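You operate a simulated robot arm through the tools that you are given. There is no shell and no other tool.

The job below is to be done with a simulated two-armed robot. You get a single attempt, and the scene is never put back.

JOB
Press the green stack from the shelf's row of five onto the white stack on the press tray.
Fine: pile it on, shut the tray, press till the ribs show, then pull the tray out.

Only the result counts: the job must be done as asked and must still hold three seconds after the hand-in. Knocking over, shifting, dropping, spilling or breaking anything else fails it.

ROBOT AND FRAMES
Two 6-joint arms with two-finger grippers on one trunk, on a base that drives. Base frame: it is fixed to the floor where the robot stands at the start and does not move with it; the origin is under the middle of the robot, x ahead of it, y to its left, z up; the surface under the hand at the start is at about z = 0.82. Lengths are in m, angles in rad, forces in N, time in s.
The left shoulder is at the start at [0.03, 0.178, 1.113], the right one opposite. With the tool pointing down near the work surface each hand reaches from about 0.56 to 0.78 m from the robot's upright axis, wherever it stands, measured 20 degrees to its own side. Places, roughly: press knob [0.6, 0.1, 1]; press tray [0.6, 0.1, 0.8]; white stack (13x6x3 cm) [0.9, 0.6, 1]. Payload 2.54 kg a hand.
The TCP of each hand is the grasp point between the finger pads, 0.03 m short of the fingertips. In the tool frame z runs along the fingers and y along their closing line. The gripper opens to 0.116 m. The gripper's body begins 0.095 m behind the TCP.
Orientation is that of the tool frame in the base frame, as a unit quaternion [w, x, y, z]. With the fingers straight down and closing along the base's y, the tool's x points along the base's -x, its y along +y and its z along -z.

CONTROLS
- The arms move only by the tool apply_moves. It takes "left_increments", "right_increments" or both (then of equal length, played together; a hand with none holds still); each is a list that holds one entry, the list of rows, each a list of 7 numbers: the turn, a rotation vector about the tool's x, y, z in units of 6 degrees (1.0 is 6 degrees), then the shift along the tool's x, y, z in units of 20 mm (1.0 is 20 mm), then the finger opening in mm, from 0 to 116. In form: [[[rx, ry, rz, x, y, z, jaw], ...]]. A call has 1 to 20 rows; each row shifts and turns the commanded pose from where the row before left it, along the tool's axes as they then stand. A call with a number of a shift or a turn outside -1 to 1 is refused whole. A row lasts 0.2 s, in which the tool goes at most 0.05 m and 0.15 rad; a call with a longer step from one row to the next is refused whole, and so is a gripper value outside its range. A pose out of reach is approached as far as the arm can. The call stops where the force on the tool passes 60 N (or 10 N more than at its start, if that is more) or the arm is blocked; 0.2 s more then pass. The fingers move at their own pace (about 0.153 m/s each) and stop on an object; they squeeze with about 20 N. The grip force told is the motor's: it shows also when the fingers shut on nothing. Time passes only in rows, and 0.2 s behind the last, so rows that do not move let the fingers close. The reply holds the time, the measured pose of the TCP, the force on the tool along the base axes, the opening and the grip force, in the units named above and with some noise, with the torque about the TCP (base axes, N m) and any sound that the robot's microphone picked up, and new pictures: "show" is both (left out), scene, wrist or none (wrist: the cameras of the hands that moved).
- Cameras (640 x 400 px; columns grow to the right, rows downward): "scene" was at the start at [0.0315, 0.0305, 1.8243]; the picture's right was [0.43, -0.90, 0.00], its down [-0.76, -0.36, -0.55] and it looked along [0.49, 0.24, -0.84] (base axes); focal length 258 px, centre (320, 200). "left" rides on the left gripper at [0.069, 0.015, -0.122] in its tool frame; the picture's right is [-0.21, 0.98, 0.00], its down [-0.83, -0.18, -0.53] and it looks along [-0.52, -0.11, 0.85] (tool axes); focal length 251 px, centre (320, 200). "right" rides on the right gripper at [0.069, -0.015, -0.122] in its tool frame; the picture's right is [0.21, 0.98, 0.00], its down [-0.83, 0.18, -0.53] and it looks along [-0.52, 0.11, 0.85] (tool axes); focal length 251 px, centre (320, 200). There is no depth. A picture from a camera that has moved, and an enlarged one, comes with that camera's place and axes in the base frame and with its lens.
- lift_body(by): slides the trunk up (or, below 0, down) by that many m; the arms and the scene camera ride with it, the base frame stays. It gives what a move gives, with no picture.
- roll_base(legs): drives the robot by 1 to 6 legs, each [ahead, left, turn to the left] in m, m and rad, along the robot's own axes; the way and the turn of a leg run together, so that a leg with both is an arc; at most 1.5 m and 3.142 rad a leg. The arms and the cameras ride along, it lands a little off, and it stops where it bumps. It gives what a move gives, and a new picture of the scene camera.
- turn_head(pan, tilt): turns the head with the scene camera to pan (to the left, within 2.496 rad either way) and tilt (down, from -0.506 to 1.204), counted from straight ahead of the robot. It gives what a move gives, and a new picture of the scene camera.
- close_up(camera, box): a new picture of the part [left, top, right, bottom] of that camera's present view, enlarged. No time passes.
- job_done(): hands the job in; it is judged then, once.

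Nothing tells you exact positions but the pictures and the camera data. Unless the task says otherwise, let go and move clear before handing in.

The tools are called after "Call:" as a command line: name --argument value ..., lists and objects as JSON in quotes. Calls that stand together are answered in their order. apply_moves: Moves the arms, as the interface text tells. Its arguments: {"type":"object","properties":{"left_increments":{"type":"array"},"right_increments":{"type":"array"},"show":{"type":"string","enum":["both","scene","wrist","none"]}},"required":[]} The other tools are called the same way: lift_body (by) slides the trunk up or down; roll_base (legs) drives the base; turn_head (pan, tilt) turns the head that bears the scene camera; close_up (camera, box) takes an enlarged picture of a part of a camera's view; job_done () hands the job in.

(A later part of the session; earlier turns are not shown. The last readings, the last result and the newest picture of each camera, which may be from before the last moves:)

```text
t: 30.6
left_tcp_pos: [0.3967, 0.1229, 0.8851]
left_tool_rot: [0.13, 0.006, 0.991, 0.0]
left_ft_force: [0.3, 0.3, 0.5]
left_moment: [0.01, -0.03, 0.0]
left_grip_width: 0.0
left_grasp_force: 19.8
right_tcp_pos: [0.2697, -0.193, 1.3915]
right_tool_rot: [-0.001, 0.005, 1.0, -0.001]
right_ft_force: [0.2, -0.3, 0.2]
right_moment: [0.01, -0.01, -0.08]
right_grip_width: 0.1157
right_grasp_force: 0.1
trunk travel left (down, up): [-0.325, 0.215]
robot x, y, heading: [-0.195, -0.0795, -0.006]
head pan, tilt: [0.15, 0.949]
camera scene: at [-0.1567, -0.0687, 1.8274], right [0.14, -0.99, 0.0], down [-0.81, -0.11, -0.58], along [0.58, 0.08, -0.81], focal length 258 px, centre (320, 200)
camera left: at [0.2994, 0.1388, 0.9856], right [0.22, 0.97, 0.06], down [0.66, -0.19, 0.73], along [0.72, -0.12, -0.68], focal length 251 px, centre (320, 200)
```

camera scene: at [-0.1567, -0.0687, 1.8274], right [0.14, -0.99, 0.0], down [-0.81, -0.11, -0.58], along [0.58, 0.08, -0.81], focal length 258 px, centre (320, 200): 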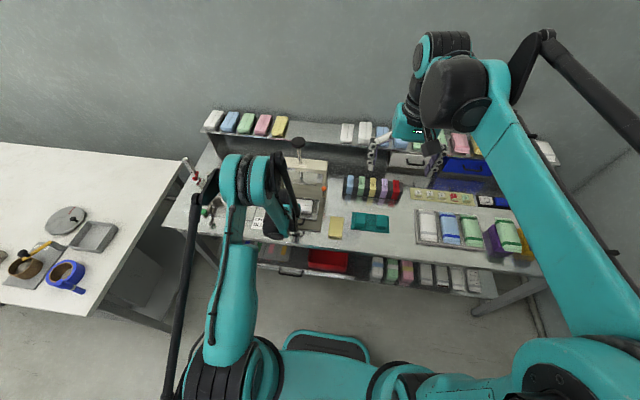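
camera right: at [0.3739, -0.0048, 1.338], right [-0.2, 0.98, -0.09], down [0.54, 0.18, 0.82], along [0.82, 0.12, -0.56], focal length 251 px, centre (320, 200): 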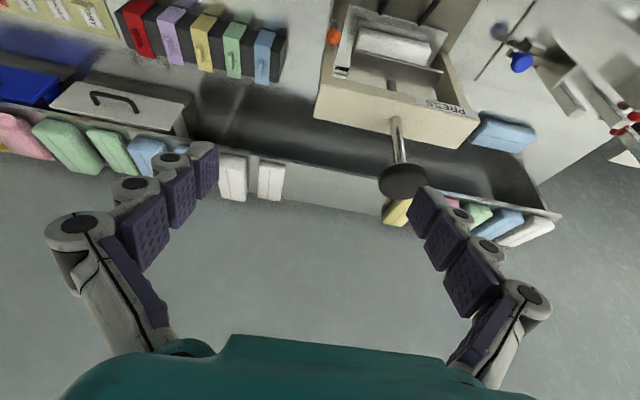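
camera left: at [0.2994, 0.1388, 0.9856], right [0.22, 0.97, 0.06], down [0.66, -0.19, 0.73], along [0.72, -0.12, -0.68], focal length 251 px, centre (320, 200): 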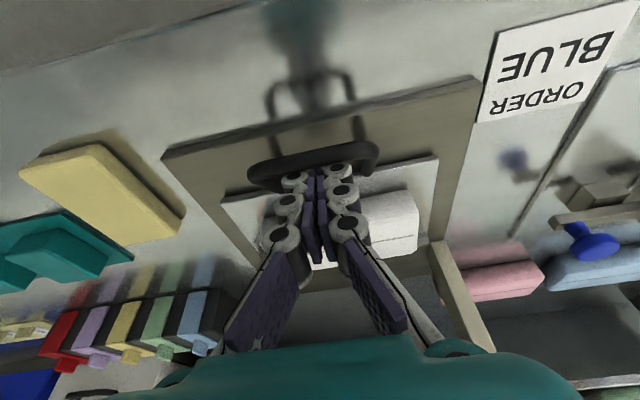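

The tray is out by about 9.4 cm, with no resistance. I'll pull 2 cm more so the stack is clear of the press plate.

Call:
apply_moves --left_increments '[[[0, 0, 0, 0.48, 0, -0.15, 0], [0, 0, 0, 0.48, 0, -0.15, 0]]]' --show "both"

Call:
close_up --camera "left" --box '[160, 60, 480, 260]'

Call:
close_up --camera "scene" --box '[260, 140, 360, 240]'

```text
t: 31.2
left_tcp_pos: [0.3825, 0.1226, 0.8909]
left_tool_rot: [0.129, 0.005, 0.992, 0.0]
left_ft_force: [0.7, 0.0, 1.0]
left_moment: [0.0, 0.0, -0.01]
left_grip_width: 0.0
left_grasp_force: 19.8
left hand out of reach, approached as far as the arm can: row 2
right_tcp_pos: [0.2698, -0.1931, 1.3905]
right_tool_rot: [0.001, 0.005, 1.0, 0.0]
right_ft_force: [-0.7, 0.3, 0.2]
right_moment: [0.0, -0.03, 0.02]
right_grip_width: 0.116
right_grasp_force: 0.1
trunk travel left (down, up): [-0.325, 0.215]
robot x, y, heading: [-0.1976, -0.0795, -0.011]
head pan, tilt: [0.15, 0.949]
camera scene: at [-0.1564, -0.0686, 1.8274], right [0.14, -0.99, 0.0], down [-0.81, -0.11, -0.58], along [0.58, 0.08, -0.81], focal length 258 px, centre (320, 200)
camera left: at [0.2858, 0.1395, 0.9919], right [0.22, 0.97, 0.06], down [0.66, -0.19, 0.73], along [0.72, -0.12, -0.68], focal length 251 px, centre (320, 200)
```

scene: 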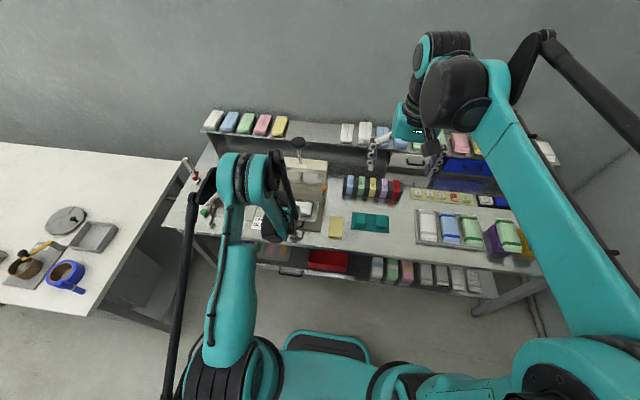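
left: 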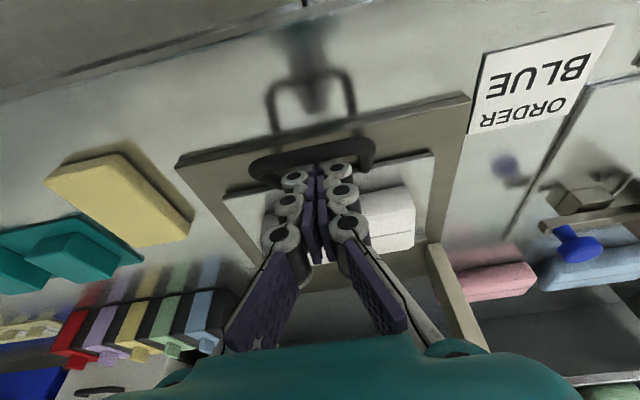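

```text
2.00 times, centred on (320, 160) of left
camera zoom: at [0.2858, 0.1395, 0.9919], right [0.22, 0.97, 0.06], down [0.66, -0.19, 0.73], along [0.72, -0.12, -0.68], focal length 503 px, centre (320, 280)
```

zoom: 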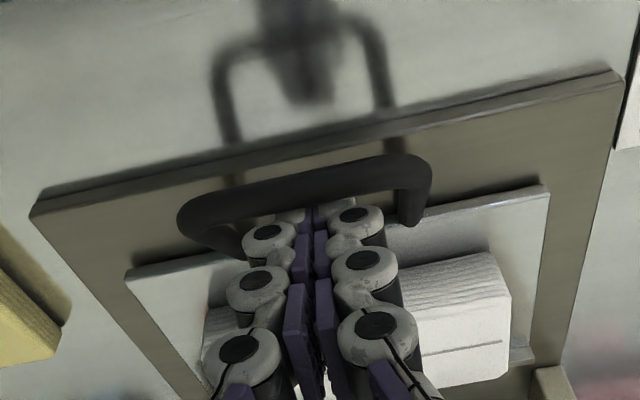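

```text
4.00 times, centred on (310, 190) of scene
camera zoom: at [-0.1564, -0.0686, 1.8274], right [0.14, -0.99, 0.0], down [-0.81, -0.11, -0.58], along [0.58, 0.08, -0.81], focal length 1031 px, centre (360, 240)
```

zoom: 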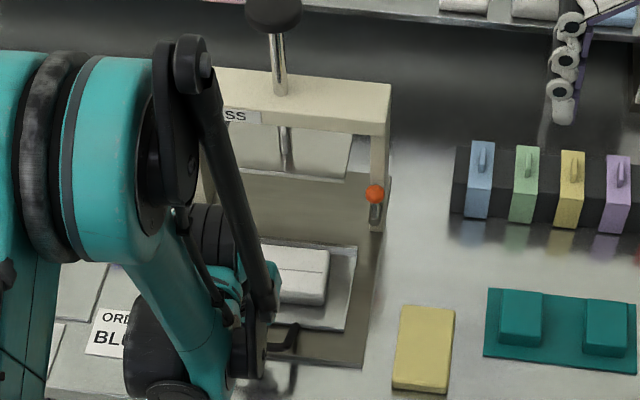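

The tray is out by about 11 cm, as far as the arm can pull from here, so the white stack should be near x≈0.47. I'll free the fingers and lift the hand straight up.

Call:
apply_moves --left_increments '[[[0, 0, 0, -0.24, 0, 0.06, 0], [0, 0, 0, -0.25, 0, -0.966, 0], [0, 0, 0, -0.25, 0, -0.966, 0], [0, 0, 0, -0.25, 0, -0.966, 0], [0, 0, 0, -0.25, 0, -0.966, 0], [0, 0, 0, -0.25, 0, -0.966, 0], [0, 0, 0, -0.25, 0, -0.966, 0], [0, 0, 0, -0.25, 0, -0.966, 0], [0, 0, 0, -0.25, 0, -0.966, 0], [0, 0, 0, -0.25, 0, -0.966, 0], [0, 0, 0, -0.25, 0, -0.966, 0], [0, 0, 0, -0.25, 0, -0.966, 0], [0, 0, 0, -0.25, 0, -0.966, 0]]]' --show "both"

Call:
close_up --camera "scene" --box '[250, 130, 370, 250]'

Call:
close_up --camera "left" --box '[160, 40, 480, 240]'

```text
t: 34.0
left_tcp_pos: [0.3858, 0.1208, 1.1288]
left_tool_rot: [0.131, 0.005, 0.991, 0.0]
left_ft_force: [0.7, 0.2, -0.2]
left_moment: [0.0, 0.02, -0.03]
left_grip_width: 0.0001
left_grasp_force: 19.7
right_tcp_pos: [0.2696, -0.1937, 1.3905]
right_tool_rot: [0.001, 0.005, 1.0, 0.0]
right_ft_force: [-0.5, 0.1, -0.1]
right_moment: [0.01, 0.01, 0.02]
right_grip_width: 0.1163
right_grasp_force: 0.0
trunk travel left (down, up): [-0.325, 0.215]
robot x, y, heading: [-0.1946, -0.0787, -0.012]
head pan, tilt: [0.15, 0.949]
camera scene: at [-0.1572, -0.069, 1.8274], right [0.14, -0.99, 0.0], down [-0.81, -0.11, -0.58], along [0.58, 0.08, -0.81], focal length 258 px, centre (320, 200)
camera left: at [0.2892, 0.1372, 1.2292], right [0.22, 0.97, 0.06], down [0.66, -0.19, 0.73], along [0.72, -0.12, -0.68], focal length 251 px, centre (320, 200)
```

scene: 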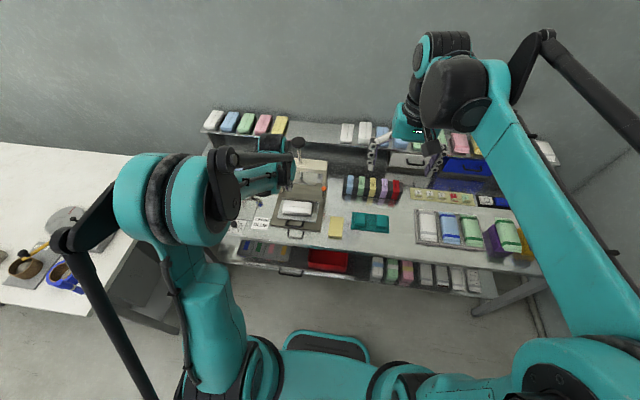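
left: 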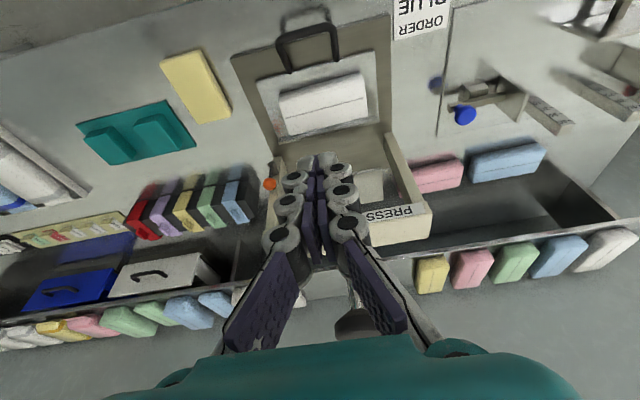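

```text
3.33 times, centred on (310, 190) of scene
camera zoom: at [-0.1572, -0.069, 1.8274], right [0.14, -0.99, 0.0], down [-0.81, -0.11, -0.58], along [0.58, 0.08, -0.81], focal length 859 px, centre (353, 233)
```

zoom: 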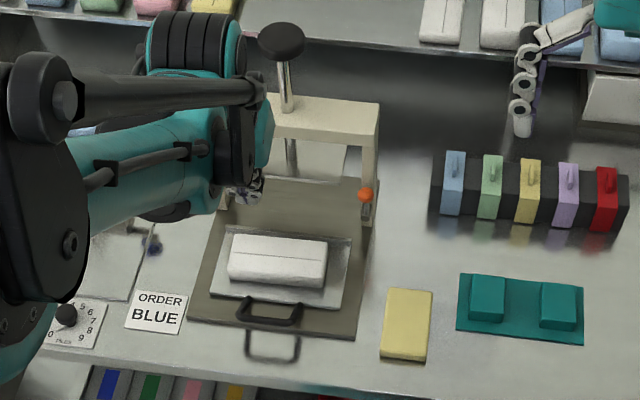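

```text
2.00 times, centred on (320, 140) of left
camera zoom: at [0.2892, 0.1372, 1.2292], right [0.22, 0.97, 0.06], down [0.66, -0.19, 0.73], along [0.72, -0.12, -0.68], focal length 503 px, centre (320, 320)
```

zoom: 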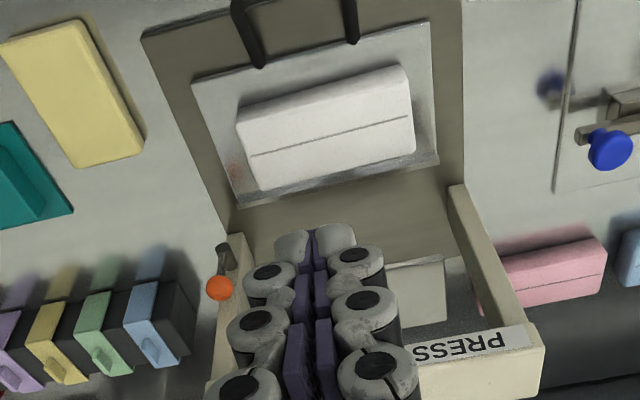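

The tray is now fully out with the white stack centred near [0.467, 0.123]. I'll raise the left hand, open it and drive to the left and forward for the green stack.

Call:
apply_moves --left_increments '[[[0, 0, 0, -0.25, 0, -0.966, 74], [0, 0, 0, -0.25, 0, -0.966, 74], [0, 0, 0, -0.25, 0, -0.966, 74], [0, 0, 0, -0.25, 0, -0.966, 74], [0, 0, 0, -0.25, 0, -0.966, 74], [0, 0, 0, -0.25, 0, -0.966, 74], [0, 0, 0, -0.25, 0, -0.966, 74], [0, 0, 0, -0.25, 0, -0.966, 74], [0, 0, 0, -0.25, 0, -0.966, 74], [0, 0, 0, -0.25, 0, -0.966, 74]]]' --show "none"

Call:
roll_base --legs '[[0.0, 0.38, 0.01], [0.2, 0, 0]]'

```text
t: 36.2
left_tcp_pos: [0.382, 0.1227, 1.3327]
left_tool_rot: [0.131, 0.005, 0.991, 0.001]
left_ft_force: [0.4, 0.1, 1.0]
left_moment: [0.0, -0.05, 0.0]
left_grip_width: 0.0743
left_grasp_force: 0.1
right_tcp_pos: [0.2697, -0.1928, 1.3913]
right_tool_rot: [0.001, 0.006, 1.0, 0.0]
right_ft_force: [0.1, 0.4, -0.2]
right_moment: [0.03, 0.02, -0.03]
right_grip_width: 0.1159
right_grasp_force: 0.0
trunk travel left (down, up): [-0.325, 0.215]
robot x, y, heading: [-0.1967, -0.0779, -0.007]
head pan, tilt: [0.15, 0.949]
```

```text
t: 39.8
left_tcp_pos: [0.5808, 0.5056, 1.3318]
left_tool_rot: [0.13, -0.006, 0.991, 0.001]
left_ft_force: [0.2, -0.5, -0.5]
left_moment: [0.0, 0.03, 0.01]
left_grip_width: 0.074
left_grasp_force: 0.1
right_tcp_pos: [0.4754, 0.1897, 1.3906]
right_tool_rot: [0.001, -0.006, 1.0, 0.001]
right_ft_force: [-0.2, 0.6, 0.5]
right_moment: [0.0, -0.01, 0.01]
right_grip_width: 0.116
right_grasp_force: 0.0
trunk travel left (down, up): [-0.325, 0.215]
robot x, y, heading: [0.0021, 0.2929, 0.009]
head pan, tilt: [0.15, 0.949]
camera scene: at [0.0468, 0.3055, 1.8274], right [0.16, -0.99, 0.0], down [-0.8, -0.13, -0.58], along [0.57, 0.09, -0.81], focal length 258 px, centre (320, 200)
```

scene: 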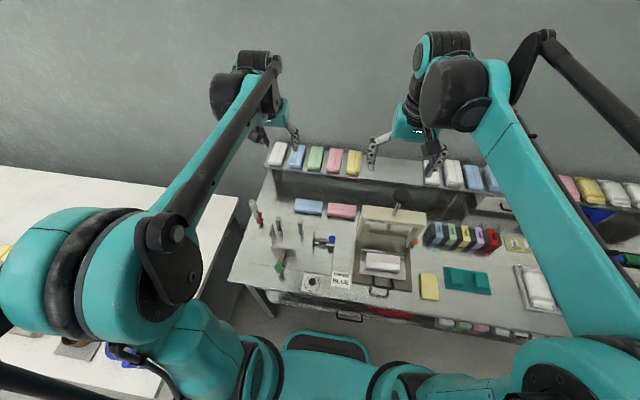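

The robot is at [0.00, 0.29] and the left hand is in the air left of the press. I'll tilt the hand forward to about 36° and bring it over the green stack to look at it through the wrist camera.

Call:
apply_moves --left_increments '[[[0, -0.875, 0.03, 0, -0.575, 0, 74], [0, -0.875, 0.03, 0, -0.575, 0, 74], [0, -0.875, 0.03, 0, -0.575, 0, 74], [0, -0.875, 0.03, 0, -0.575, 0, 74], [0, 0, 0, -0.175, 0, 1, 74], [0, 0, 0, -0.175, 0, 1, 74], [0, 0, 0, -0.175, 0, 1, 74], [0, 0, 0, -0.175, 0, 1, 74], [0, 0, 0, -0.175, 0, 1, 74], [0, 0, 0, -0.175, 0, 1, 74], [0, 0, 0, -0.175, 0, 1, 74], [0, 0, 0, -0.175, 0, 1, 74], [0, 0, 0, -0.175, 0, 1, 74], [0, 0, 0, -0.175, 0, 1, 74]]]' --show "both"

Call:
close_up --camera "left" --box '[160, 60, 480, 260]'

```text
t: 42.8
left_tcp_pos: [0.7279, 0.462, 1.1892]
left_tool_rot: [0.309, 0.001, 0.951, 0.003]
left_ft_force: [0.3, -0.6, -0.2]
left_moment: [0.02, 0.01, -0.01]
left_grip_width: 0.074
left_grasp_force: 0.0
right_tcp_pos: [0.4764, 0.1899, 1.3912]
right_tool_rot: [-0.001, -0.005, 1.0, 0.0]
right_ft_force: [-0.1, -1.3, -0.7]
right_moment: [0.01, 0.01, 0.0]
right_grip_width: 0.116
right_grasp_force: 0.1
trunk travel left (down, up): [-0.325, 0.215]
robot x, y, heading: [0.0075, 0.2974, 0.01]
head pan, tilt: [0.15, 0.949]
camera scene: at [0.0477, 0.3054, 1.8274], right [0.16, -0.99, 0.0], down [-0.8, -0.13, -0.58], along [0.57, 0.09, -0.81], focal length 258 px, centre (320, 200)
camera left: at [0.601, 0.4771, 1.2479], right [0.17, 0.98, 0.13], down [0.35, -0.19, 0.92], along [0.92, -0.11, -0.38], focal length 251 px, centre (320, 200)
```

scene: 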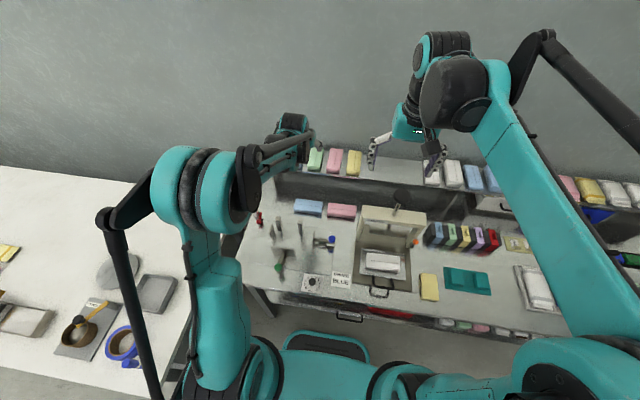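
left: 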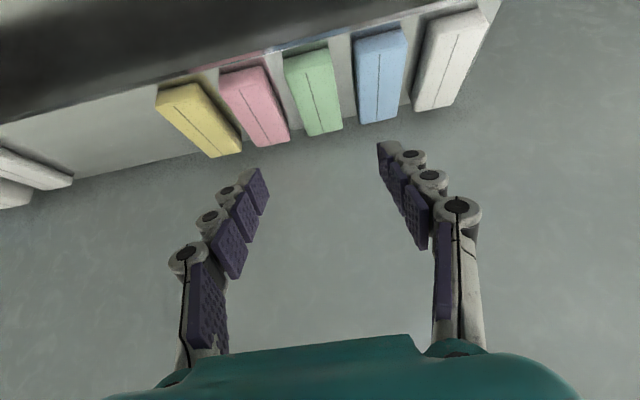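

```text
2.00 times, centred on (320, 160) of left
camera zoom: at [0.601, 0.4771, 1.2479], right [0.17, 0.98, 0.13], down [0.35, -0.19, 0.92], along [0.92, -0.11, -0.38], focal length 503 px, centre (320, 280)
```

zoom: 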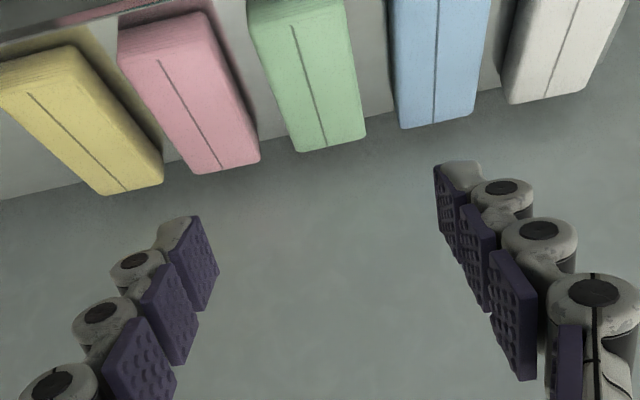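

The green stack lies along x, centred at about [0.885, 0.455] with its top near z≈0.985, and the gaps to pink and blue are about 2.7 cm. I'll move to a hover above it.

Call:
apply_moves --left_increments '[[[0, 0, 0, -0.105, -0.035, 0.935, 74], [0, 0, 0, -0.105, -0.035, 0.935, 74], [0, 0, 0, -0.105, -0.035, 0.935, 74], [0, 0, 0, -0.105, -0.035, 0.935, 74], [0, 0, 0, -0.105, -0.035, 0.935, 74], [0, 0, 0, -0.105, -0.035, 0.935, 74], [0, 0, 0, -0.105, -0.035, 0.935, 74], [0, 0, 0, -0.105, -0.035, 0.935, 74], [0, 0, 0, -0.105, -0.035, 0.935, 74], [0, 0, 0, -0.105, -0.035, 0.935, 74]]]' --show "both"

Call:
close_up --camera "left" --box '[160, 0, 480, 200]'

```text
t: 45.0
left_tcp_pos: [0.8525, 0.4524, 1.051]
left_tool_rot: [0.309, 0.001, 0.951, 0.003]
left_ft_force: [0.5, -0.3, 0.0]
left_moment: [0.0, -0.02, -0.01]
left_grip_width: 0.0741
left_grasp_force: 0.0
right_tcp_pos: [0.4757, 0.189, 1.3913]
right_tool_rot: [0.0, -0.005, 1.0, 0.0]
right_ft_force: [0.5, -0.6, 0.1]
right_moment: [0.0, 0.01, 0.0]
right_grip_width: 0.116
right_grasp_force: 0.0
trunk travel left (down, up): [-0.325, 0.215]
robot x, y, heading: [0.0058, 0.2935, 0.011]
head pan, tilt: [0.15, 0.949]
camera scene: at [0.047, 0.3053, 1.8274], right [0.16, -0.99, 0.0], down [-0.8, -0.13, -0.58], along [0.57, 0.09, -0.81], focal length 258 px, centre (320, 200)
camera left: at [0.7269, 0.4678, 1.1093], right [0.17, 0.98, 0.13], down [0.35, -0.19, 0.92], along [0.92, -0.11, -0.38], focal length 251 px, centre (320, 200)
```

scene: 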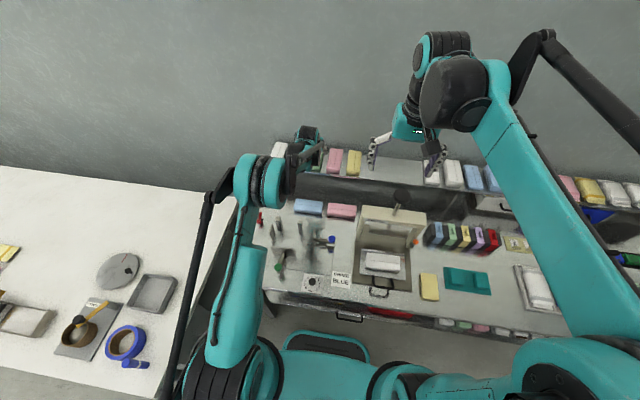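
left: 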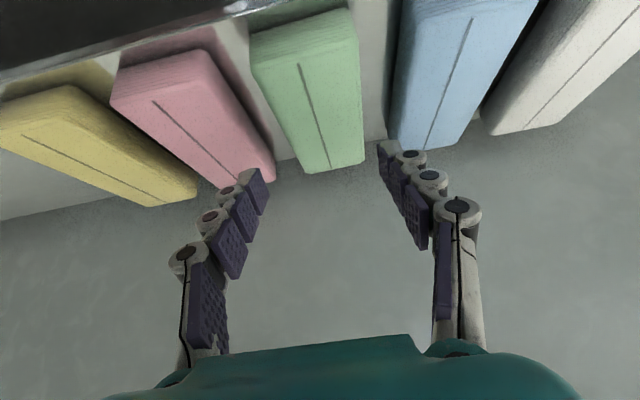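

```text
2.00 times, centred on (320, 100) of left
camera zoom: at [0.7269, 0.4678, 1.1093], right [0.17, 0.98, 0.13], down [0.35, -0.19, 0.92], along [0.92, -0.11, -0.38], focal length 503 px, centre (320, 400)
```

zoom: 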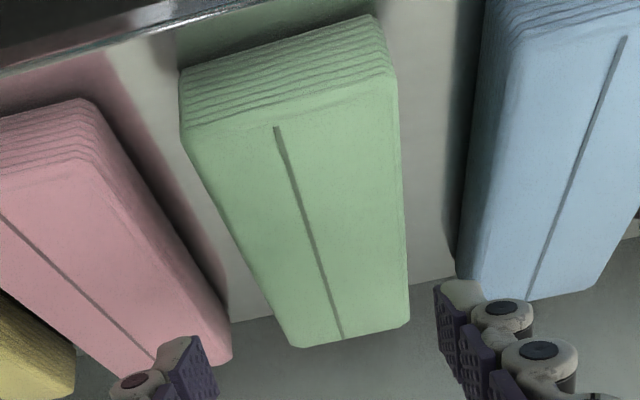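

The hand is centred over green to within a few mm. I'll shift 2.6 mm in +y and start the descent with the fingers in the two gaps.

Call:
apply_moves --left_increments '[[[0, 0, 0, 0.198, 0.05, 0.536, 74], [0, 0, 0, 0.198, 0.05, 0.536, 74], [0, 0, 0, 0.198, 0.03, 0.536, 74]]]' --show "wrist"

Call:
close_up --camera "left" --box '[200, 50, 440, 200]'

```text
t: 45.8
left_tcp_pos: [0.8627, 0.4589, 1.0196]
left_tool_rot: [0.31, 0.001, 0.951, 0.003]
left_ft_force: [0.5, 0.3, -0.9]
left_moment: [0.0, -0.01, -0.01]
left_grip_width: 0.0741
left_grasp_force: 0.0
right_tcp_pos: [0.4756, 0.1894, 1.3909]
right_tool_rot: [0.0, -0.006, 1.0, 0.0]
right_ft_force: [-0.5, -0.1, 0.2]
right_moment: [-0.01, 0.01, 0.0]
right_grip_width: 0.116
right_grasp_force: 0.1
trunk travel left (down, up): [-0.325, 0.215]
robot x, y, heading: [0.0055, 0.2917, 0.012]
head pan, tilt: [0.15, 0.949]
camera left: at [0.7364, 0.4726, 1.0775], right [0.17, 0.98, 0.13], down [0.35, -0.19, 0.92], along [0.92, -0.11, -0.38], focal length 251 px, centre (320, 200)
```

left: 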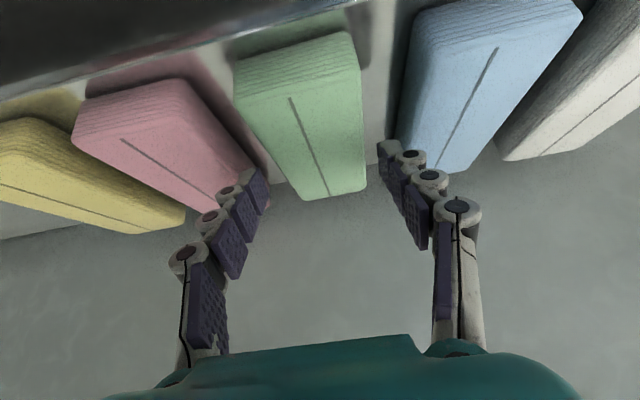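

```text
2.67 times, centred on (320, 125) of left
camera zoom: at [0.7364, 0.4726, 1.0775], right [0.17, 0.98, 0.13], down [0.35, -0.19, 0.92], along [0.92, -0.11, -0.38], focal length 670 px, centre (320, 400)
```

zoom: 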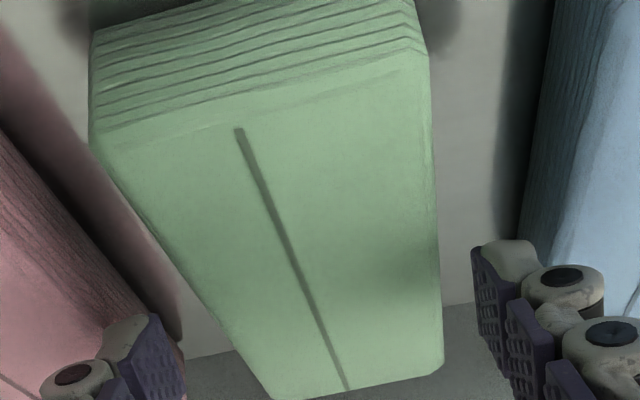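

Re-measuring from the edges puts green at y≈0.459 with about 3 cm gaps on each side, so the hand is centred. I'll go down the last 2.4 cm.

Call:
apply_moves --left_increments '[[[0, 0, 0, 0.24, 0, 0.555, 74], [0, 0, 0, 0.24, 0, 0.555, 74]]]' --show "wrist"

Call:
close_up --camera "left" --box '[200, 80, 440, 230]'

```text
t: 46.4
left_tcp_pos: [0.8685, 0.4577, 0.9958]
left_tool_rot: [0.309, 0.001, 0.951, 0.004]
left_ft_force: [0.2, -0.6, -0.2]
left_moment: [-0.01, 0.01, 0.0]
left_grip_width: 0.0739
left_grasp_force: 0.0
right_tcp_pos: [0.4751, 0.1887, 1.3915]
right_tool_rot: [0.0, -0.005, 1.0, 0.0]
right_ft_force: [-0.5, 0.3, 0.9]
right_moment: [-0.02, 0.03, 0.0]
right_grip_width: 0.1159
right_grasp_force: 0.3
trunk travel left (down, up): [-0.325, 0.215]
robot x, y, heading: [0.01, 0.2946, 0.01]
head pan, tilt: [0.15, 0.949]
camera left: at [0.7421, 0.4717, 1.0539], right [0.17, 0.98, 0.13], down [0.35, -0.19, 0.92], along [0.92, -0.11, -0.38], focal length 251 px, centre (320, 200)
```

left: 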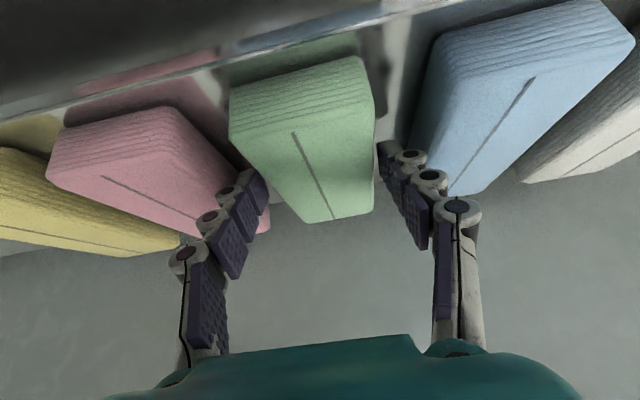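

```text
2.67 times, centred on (320, 155) of left
camera zoom: at [0.7421, 0.4717, 1.0539], right [0.17, 0.98, 0.13], down [0.35, -0.19, 0.92], along [0.92, -0.11, -0.38], focal length 670 px, centre (320, 320)
```

zoom: 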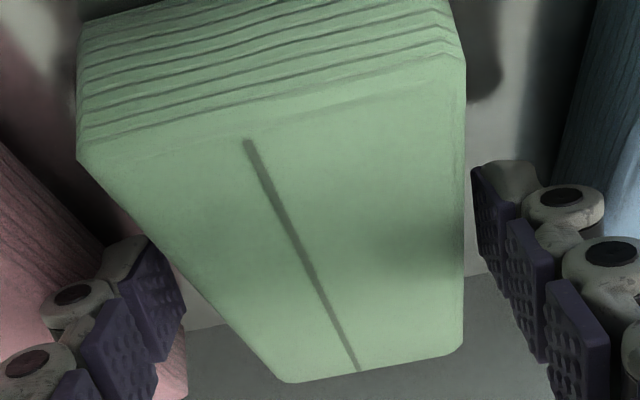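

Both fingers sit in the gaps beside green and feel no force. I'll go 5 mm lower for more pad contact, then close.

Call:
apply_moves --left_increments '[[[0, 0, 0, 0.147, 0.05, 0.2, 74], [0, 0, 0, 0, 0, 0, 74]]]' --show "none"

Call:
apply_moves --left_increments '[[[0, 0, 0, 0, 0, 0, 45], [0, 0, 0, 0, 0, 0, 40], [0, 0, 0, 0, 0, 0, 40], [0, 0, 0, 0, 0, 0, 40]]]' --show "wrist"

```text
t: 47.0
left_tcp_pos: [0.8669, 0.4571, 0.9898]
left_tool_rot: [0.309, 0.001, 0.951, 0.004]
left_ft_force: [-0.2, -0.7, 0.3]
left_moment: [-0.03, 0.01, -0.01]
left_grip_width: 0.074
left_grasp_force: 0.0
right_tcp_pos: [0.4757, 0.1885, 1.3911]
right_tool_rot: [0.0, -0.005, 1.0, 0.0]
right_ft_force: [0.1, -0.2, -0.2]
right_moment: [0.02, 0.0, -0.01]
right_grip_width: 0.116
right_grasp_force: 0.0
trunk travel left (down, up): [-0.325, 0.215]
robot x, y, heading: [0.0033, 0.2894, 0.012]
head pan, tilt: [0.15, 0.949]
```

```text
t: 48.0
left_tcp_pos: [0.8677, 0.4576, 0.9904]
left_tool_rot: [0.309, 0.0, 0.951, 0.003]
left_ft_force: [0.9, 0.2, 3.2]
left_moment: [-0.02, -0.08, 0.07]
left_grip_width: 0.059
left_grasp_force: 19.8
right_tcp_pos: [0.4748, 0.1887, 1.3916]
right_tool_rot: [0.0, -0.005, 1.0, -0.001]
right_ft_force: [0.1, 1.2, -0.6]
right_moment: [0.0, -0.01, 0.02]
right_grip_width: 0.1162
right_grasp_force: 0.1
trunk travel left (down, up): [-0.325, 0.215]
robot x, y, heading: [0.0055, 0.2949, 0.01]
head pan, tilt: [0.15, 0.949]
camera left: at [0.7407, 0.4727, 1.0488], right [0.17, 0.98, 0.13], down [0.35, -0.19, 0.92], along [0.92, -0.11, -0.38], focal length 251 px, centre (320, 200)
```

left: 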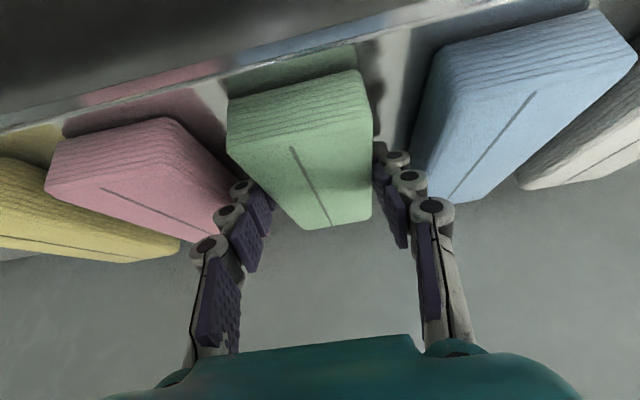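

Green is gripped at 59 mm width. I lift it slowly by 4 cm and check.

Call:
apply_moves --left_increments '[[[0, 0, 0, -0.294, 0, -0.405, 40], [0, 0, 0, -0.294, 0, -0.405, 40], [0, 0, 0, -0.588, 0, -0.809, 40]]]' --show "wrist"

Call:
close_up --camera "left" --box '[200, 50, 440, 230]'

```text
t: 48.8
left_tcp_pos: [0.8677, 0.4577, 1.0307]
left_tool_rot: [0.309, 0.001, 0.951, 0.003]
left_ft_force: [-0.2, -0.1, 0.4]
left_moment: [-0.02, -0.01, 0.01]
left_grip_width: 0.0587
left_grasp_force: 20.2
right_tcp_pos: [0.4737, 0.1881, 1.3895]
right_tool_rot: [0.0, -0.006, 1.0, 0.001]
right_ft_force: [0.1, -0.1, 0.5]
right_moment: [0.0, 0.0, 0.01]
right_grip_width: 0.1162
right_grasp_force: 0.0
trunk travel left (down, up): [-0.325, 0.215]
robot x, y, heading: [0.0074, 0.2964, 0.008]
head pan, tilt: [0.15, 0.949]
camera left: at [0.7409, 0.4724, 1.0892], right [0.17, 0.98, 0.13], down [0.35, -0.19, 0.92], along [0.92, -0.11, -0.38], focal length 251 px, centre (320, 200)
```

left: 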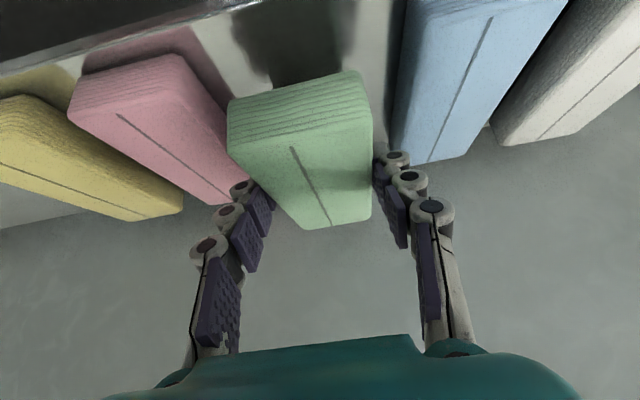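

```text
2.22 times, centred on (320, 140) of left
camera zoom: at [0.7409, 0.4724, 1.0892], right [0.17, 0.98, 0.13], down [0.35, -0.19, 0.92], along [0.92, -0.11, -0.38], focal length 559 px, centre (320, 333)
```

zoom: 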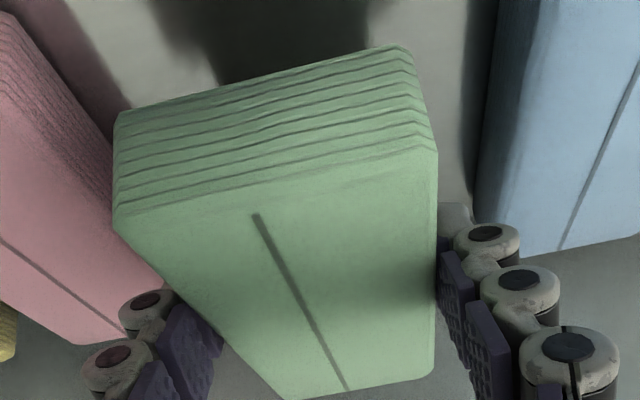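

Green is lifted cleanly and its neighbours have not moved. I'll raise it further, then draw it back and up towards the robot.

Call:
apply_moves --left_increments '[[[0, 0, 0, -0.588, 0, -0.809, 40], [0, 0, 0, -0.588, 0, -0.809, 40], [0, 0, 0, -0.588, 0, -0.809, 40], [0, 0, 0, -0.588, 0, -0.809, 40], [0, 0, 0, -0.588, 0, -0.809, 40], [0, 0, 0, 0.34, 0, -0.948, 40], [0, 0, 0, 0.34, 0, -0.948, 40], [0, 0, 0, 0.34, 0, -0.948, 40], [0, 0, 0, 0.34, 0, -0.948, 40], [0, 0, 0, 0.34, 0, -0.948, 40], [0, 0, 0, 0.34, 0, -0.948, 40], [0, 0, 0, 0.34, 0, -0.948, 40], [0, 0, 0, 0.34, 0, -0.948, 40], [0, 0, 0, 0.34, 0, -0.948, 40], [0, 0, 0, 0.34, 0, -0.948, 40], [0, 0, 0, 0.34, 0, -0.948, 40], [0, 0, 0, 0.34, 0, -0.948, 40], [0, 0, 0, 0.34, 0, -0.948, 40], [0, 0, 0, 0.34, 0, -0.948, 40]]]' --show "both"

```text
t: 52.8
left_tcp_pos: [0.6338, 0.4552, 1.2912]
left_tool_rot: [0.31, 0.0, 0.951, 0.003]
left_ft_force: [0.3, -0.5, -0.2]
left_moment: [0.01, -0.04, -0.03]
left_grip_width: 0.0587
left_grasp_force: 20.2
right_tcp_pos: [0.4744, 0.1878, 1.3922]
right_tool_rot: [0.001, -0.005, 1.0, 0.0]
right_ft_force: [0.0, -1.0, -0.4]
right_moment: [0.01, -0.03, 0.02]
right_grip_width: 0.116
right_grasp_force: 0.1
trunk travel left (down, up): [-0.325, 0.215]
robot x, y, heading: [0.0044, 0.2935, 0.009]
head pan, tilt: [0.15, 0.949]
camera scene: at [0.0447, 0.3052, 1.8275], right [0.16, -0.99, 0.0], down [-0.8, -0.13, -0.58], along [0.58, 0.09, -0.81], focal length 258 px, centre (320, 200)
camera left: at [0.5075, 0.4709, 1.3493], right [0.17, 0.98, 0.13], down [0.35, -0.19, 0.92], along [0.92, -0.11, -0.38], focal length 251 px, centre (320, 200)
```

scene: 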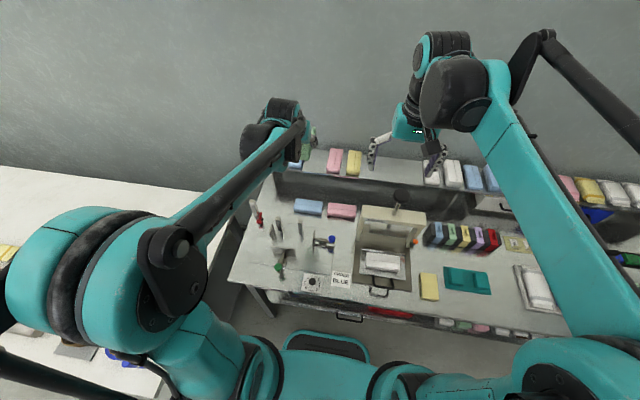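
left: 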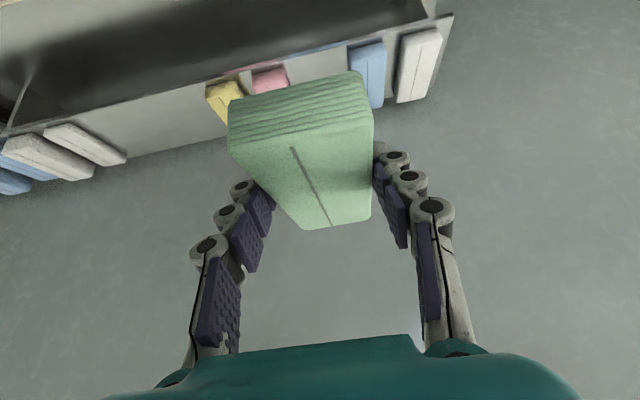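

Green is held steadily. I'll drive back and then right to stand in front of the tray, with the stack carried at about z=1.26, above the press knob.

Call:
roll_base --legs '[[-0.2, 0, 0], [0, -0.37, -0.009]]'

```text
t: 56.4
left_tcp_pos: [0.4377, 0.066, 1.2911]
left_tool_rot: [0.309, 0.007, 0.951, 0.001]
left_ft_force: [-0.4, -0.7, -0.7]
left_moment: [0.0, -0.01, 0.03]
left_grip_width: 0.0586
left_grasp_force: 20.3
right_tcp_pos: [0.2745, -0.2001, 1.3903]
right_tool_rot: [0.0, 0.0, 1.0, 0.0]
right_ft_force: [-0.6, 0.4, 0.5]
right_moment: [0.03, 0.02, -0.03]
right_grip_width: 0.1161
right_grasp_force: 0.1
trunk travel left (down, up): [-0.325, 0.215]
robot x, y, heading: [-0.1948, -0.0892, 0.005]
head pan, tilt: [0.15, 0.949]
camera scene: at [-0.1535, -0.0784, 1.8274], right [0.15, -0.99, 0.0], down [-0.8, -0.12, -0.58], along [0.58, 0.09, -0.81], focal length 258 px, centre (320, 200)
```

scene: 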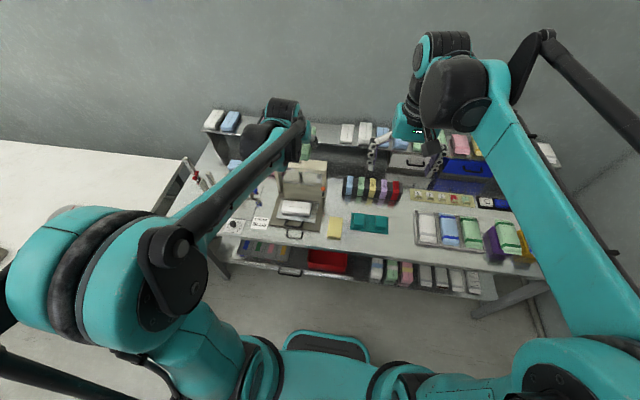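

I'm in front of the tray with green held above at z≈1.26. Now I turn the hand by 90° about the vertical, keeping its tilt so that green stays level and ends up lengthwise along y.

Call:
apply_moves --left_increments '[[[0.583, 0, 0.802, 0, 0, 0, 40], [0.583, 0, 0.802, 0, 0, 0, 40], [0.583, 0, 0.802, 0, 0, 0, 40], [0.583, 0, 0.802, 0, 0, 0, 40], [0.583, 0, 0.802, 0, 0, 0, 40], [0.583, 0, 0.802, 0, 0, 0, 40], [0.583, 0, 0.802, 0, 0, 0, 40], [0.583, 0, 0.802, 0, 0, 0, 40]]]' --show "both"

```text
t: 58.2
left_tcp_pos: [0.438, 0.0677, 1.2887]
left_tool_rot: [0.281, 0.39, 0.868, -0.124]
left_ft_force: [0.6, -0.1, -0.2]
left_moment: [0.01, 0.03, -0.02]
left_grip_width: 0.0586
left_grasp_force: 19.9
right_tcp_pos: [0.2752, -0.1993, 1.3905]
right_tool_rot: [0.0, 0.0, 1.0, 0.0]
right_ft_force: [0.5, 0.3, -0.5]
right_moment: [-0.01, 0.02, 0.02]
right_grip_width: 0.1158
right_grasp_force: 0.0
trunk travel left (down, up): [-0.325, 0.215]
robot x, y, heading: [-0.192, -0.0899, 0.002]
head pan, tilt: [0.15, 0.949]
camera scene: at [-0.1528, -0.0776, 1.8274], right [0.15, -0.99, 0.0], down [-0.8, -0.12, -0.58], along [0.58, 0.09, -0.81], focal length 258 px, centre (320, 200)
camera left: at [0.3661, 0.1723, 1.3485], right [0.84, 0.52, 0.13], down [0.1, -0.39, 0.92], along [0.53, -0.76, -0.38], focal length 251 px, centre (320, 200)
```

scene: 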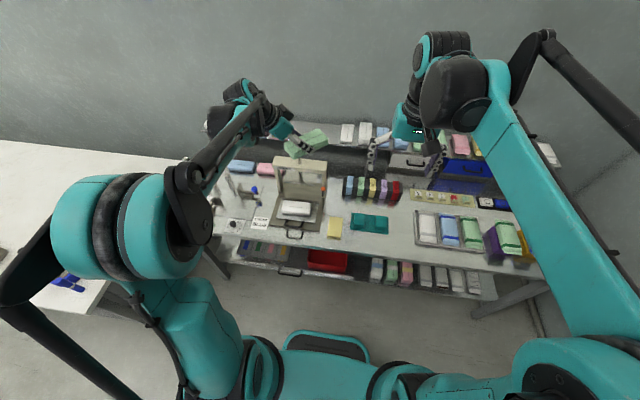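
left: 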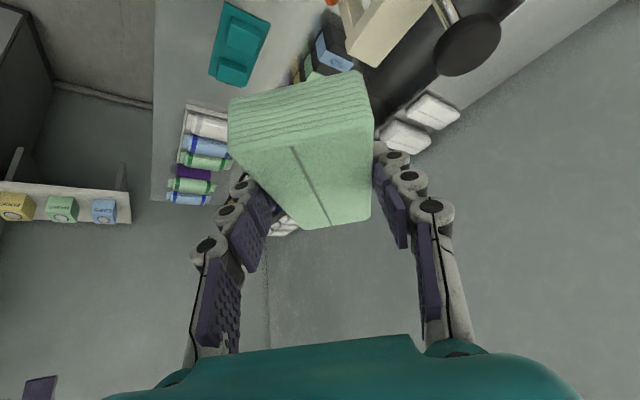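

Call:
apply_moves --left_increments '[[[0.583, 0, 0.802, 0, 0, 0, 40], [0.583, 0, 0.802, 0, 0, 0, 40], [0.583, 0, 0.802, 0, 0, 0, 40], [0.583, 0, 0.802, 0, 0, 0, 40], [0.583, 0, 0.802, 0, 0, 0, 40], [0.583, 0, 0.802, 0, 0, 0, 40], [0.583, 0, 0.802, 0, 0, 0, 40]]]' --show "both"

Call:
close_up --camera "scene" --box '[220, 110, 380, 250]'

```text
t: 59.8
left_tcp_pos: [0.4384, 0.0669, 1.2894]
left_tool_rot: [0.217, 0.672, 0.674, -0.218]
left_ft_force: [0.2, -0.2, -0.6]
left_moment: [0.0, 0.02, -0.02]
left_grip_width: 0.0584
left_grasp_force: 19.7
right_tcp_pos: [0.2756, -0.1983, 1.3905]
right_tool_rot: [0.001, 0.0, 1.0, 0.0]
right_ft_force: [0.1, 0.4, -0.1]
right_moment: [0.0, -0.01, 0.02]
right_grip_width: 0.1161
right_grasp_force: 0.1
trunk travel left (down, up): [-0.325, 0.215]
robot x, y, heading: [-0.1918, -0.0895, 0.005]
head pan, tilt: [0.15, 0.949]
camera scene: at [-0.1526, -0.078, 1.8274], right [0.15, -0.99, 0.0], down [-0.8, -0.12, -0.58], along [0.57, 0.09, -0.81], focal length 258 px, centre (320, 200)
camera left: at [0.4533, 0.195, 1.3491], right [0.98, -0.17, 0.12], down [-0.18, -0.36, 0.92], along [-0.11, -0.92, -0.38], focal length 251 px, centre (320, 200)
```

scene: 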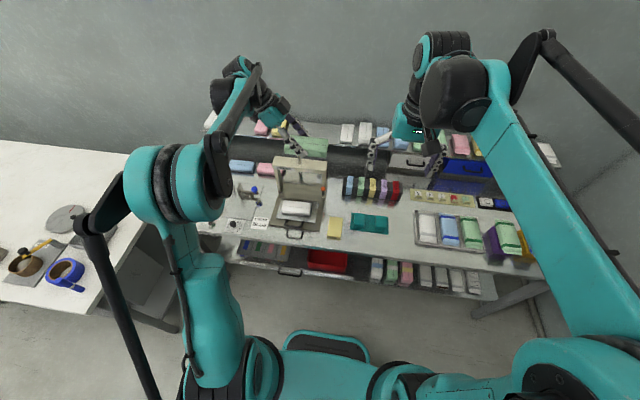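
left: 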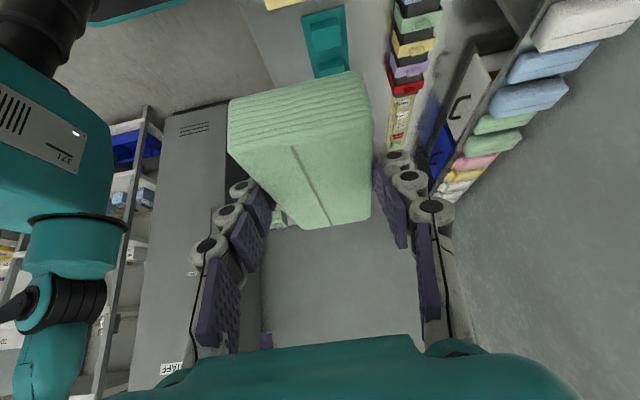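

```text
2.86 times, centred on (300, 180) of scene
camera zoom: at [-0.1526, -0.078, 1.8274], right [0.15, -0.99, 0.0], down [-0.8, -0.12, -0.58], along [0.57, 0.09, -0.81], focal length 736 px, centre (377, 257)
```

zoom: 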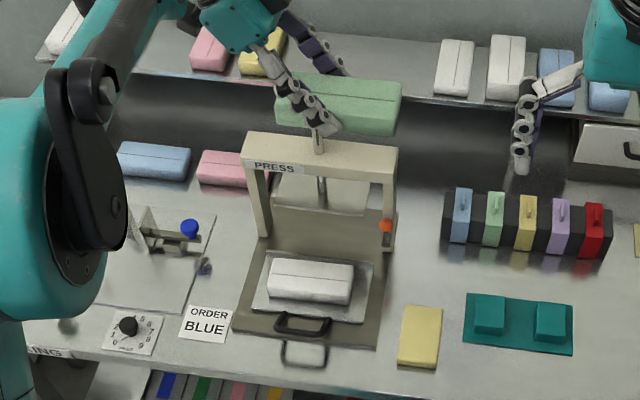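

Green is now lengthwise along y, matching the white one, which I take to be centred at about [0.4695, 0.125]. Next I bring green above it at a moderate height.

Call:
apply_moves --left_increments '[[[0, 0, 0, 0.862, 0.155, 0.548, 40], [0, 0, 0, 0.862, 0.155, 0.548, 40], [0, 0, 0, 0.862, 0.155, 0.548, 40], [0, 0, 0, 0.862, 0.155, 0.548, 40], [0, 0, 0, 0.862, 0.155, 0.548, 40], [0, 0, 0, 0.862, 0.155, 0.548, 40], [0, 0, 0, 0.862, 0.155, 0.548, 40], [0, 0, 0, 0.862, 0.155, 0.548, 40], [0, 0, 0, 0.862, 0.155, 0.548, 40], [0, 0, 0, 0.862, 0.155, 0.548, 40]]]' --show "both"

Call:
close_up --camera "scene" --box '[220, 110, 380, 250]'

```text
t: 62.0
left_tcp_pos: [0.4701, 0.144, 1.099]
left_tool_rot: [0.217, 0.672, 0.674, -0.217]
left_ft_force: [-0.2, 0.4, 0.4]
left_moment: [-0.01, 0.02, -0.02]
left_grip_width: 0.0587
left_grasp_force: 20.2
right_tcp_pos: [0.2748, -0.1983, 1.3914]
right_tool_rot: [0.0, 0.0, 1.0, 0.0]
right_ft_force: [0.1, 0.5, 0.0]
right_moment: [0.01, 0.01, 0.03]
right_grip_width: 0.1162
right_grasp_force: 0.0
trunk travel left (down, up): [-0.325, 0.215]
robot x, y, heading: [-0.1941, -0.0896, -0.003]
head pan, tilt: [0.15, 0.949]
camera scene: at [-0.1525, -0.0774, 1.8274], right [0.15, -0.99, 0.0], down [-0.8, -0.12, -0.58], along [0.57, 0.09, -0.81], focal length 258 px, centre (320, 200)
camera left: at [0.4853, 0.2709, 1.1581], right [0.98, -0.17, 0.12], down [-0.18, -0.36, 0.92], along [-0.11, -0.92, -0.38], focal length 251 px, centre (320, 200)
```

scene: 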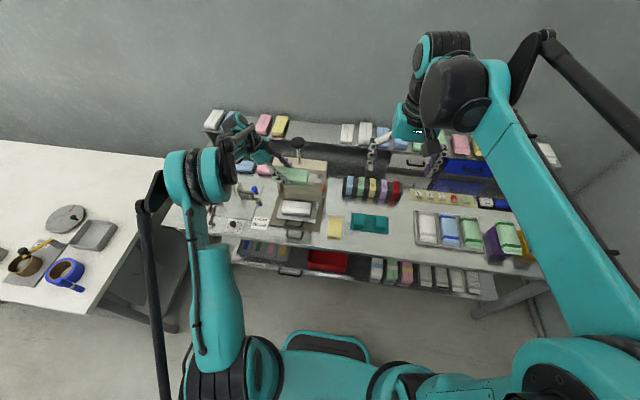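
left: 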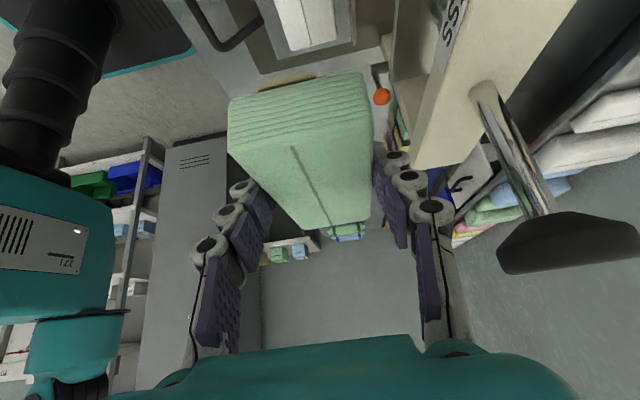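

```text
2.86 times, centred on (300, 180) of scene
camera zoom: at [-0.1525, -0.0774, 1.8274], right [0.15, -0.99, 0.0], down [-0.8, -0.12, -0.58], along [0.57, 0.09, -0.81], focal length 736 px, centre (377, 257)
```

zoom: 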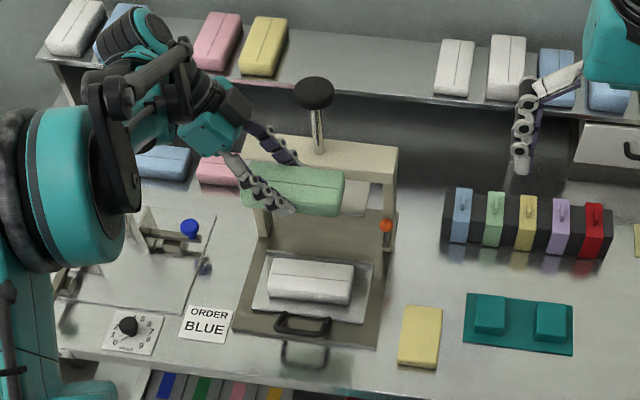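

The scene view puts the held green at about [0.470, 0.126], as expected. I'll zoom in on the white stack to measure its exact position in the same camera.

Call:
close_up --camera "scene" --box '[270, 185, 330, 225]'

Call:
close_up --camera "scene" --box '[265, 155, 325, 195]'

Call:
close_up --camera "left" --box '[200, 0, 440, 150]'

```text
10.00 times, centred on (300, 205) of scene
camera zoom: at [-0.1525, -0.0774, 1.8274], right [0.15, -0.99, 0.0], down [-0.8, -0.12, -0.58], along [0.57, 0.09, -0.81], focal length 2577 px, centre (520, 150)
```

zoom: 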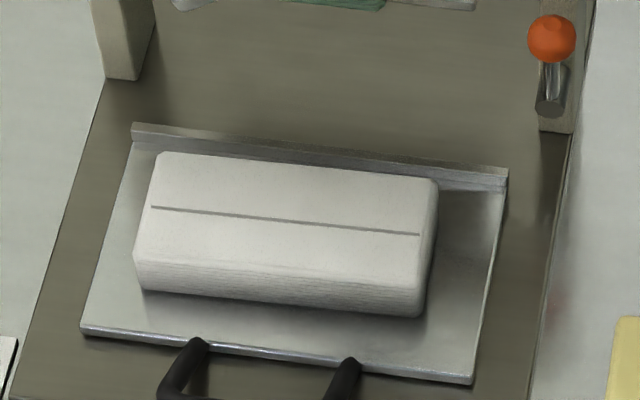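

```text
10.00 times, centred on (295, 175) of scene
camera zoom: at [-0.1525, -0.0774, 1.8274], right [0.15, -0.99, 0.0], down [-0.8, -0.12, -0.58], along [0.57, 0.09, -0.81], focal length 2577 px, centre (570, 450)
```

zoom: 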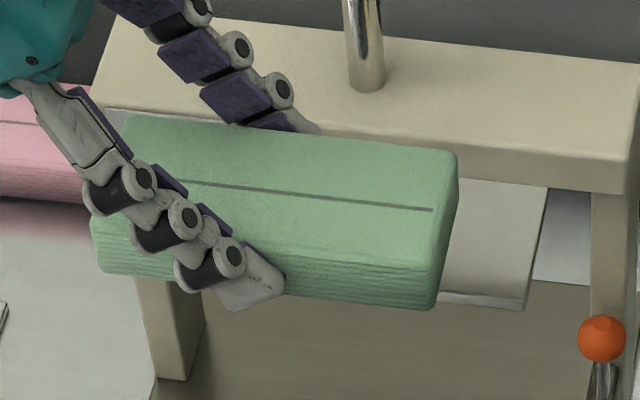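

```text
2.67 times, centred on (320, 75) of left
camera zoom: at [0.4853, 0.2709, 1.1581], right [0.98, -0.17, 0.12], down [-0.18, -0.36, 0.92], along [-0.11, -0.92, -0.38], focal length 670 px, centre (320, 533)
```

zoom: 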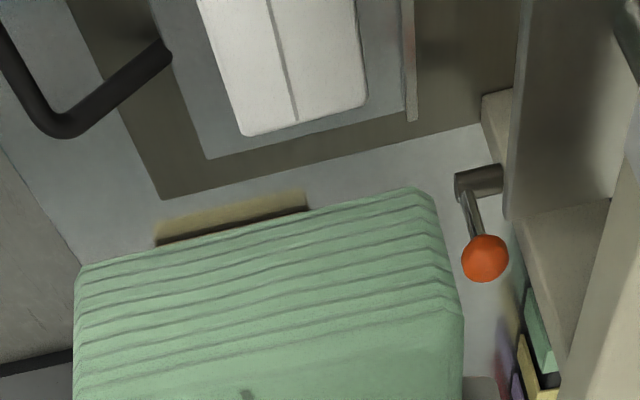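

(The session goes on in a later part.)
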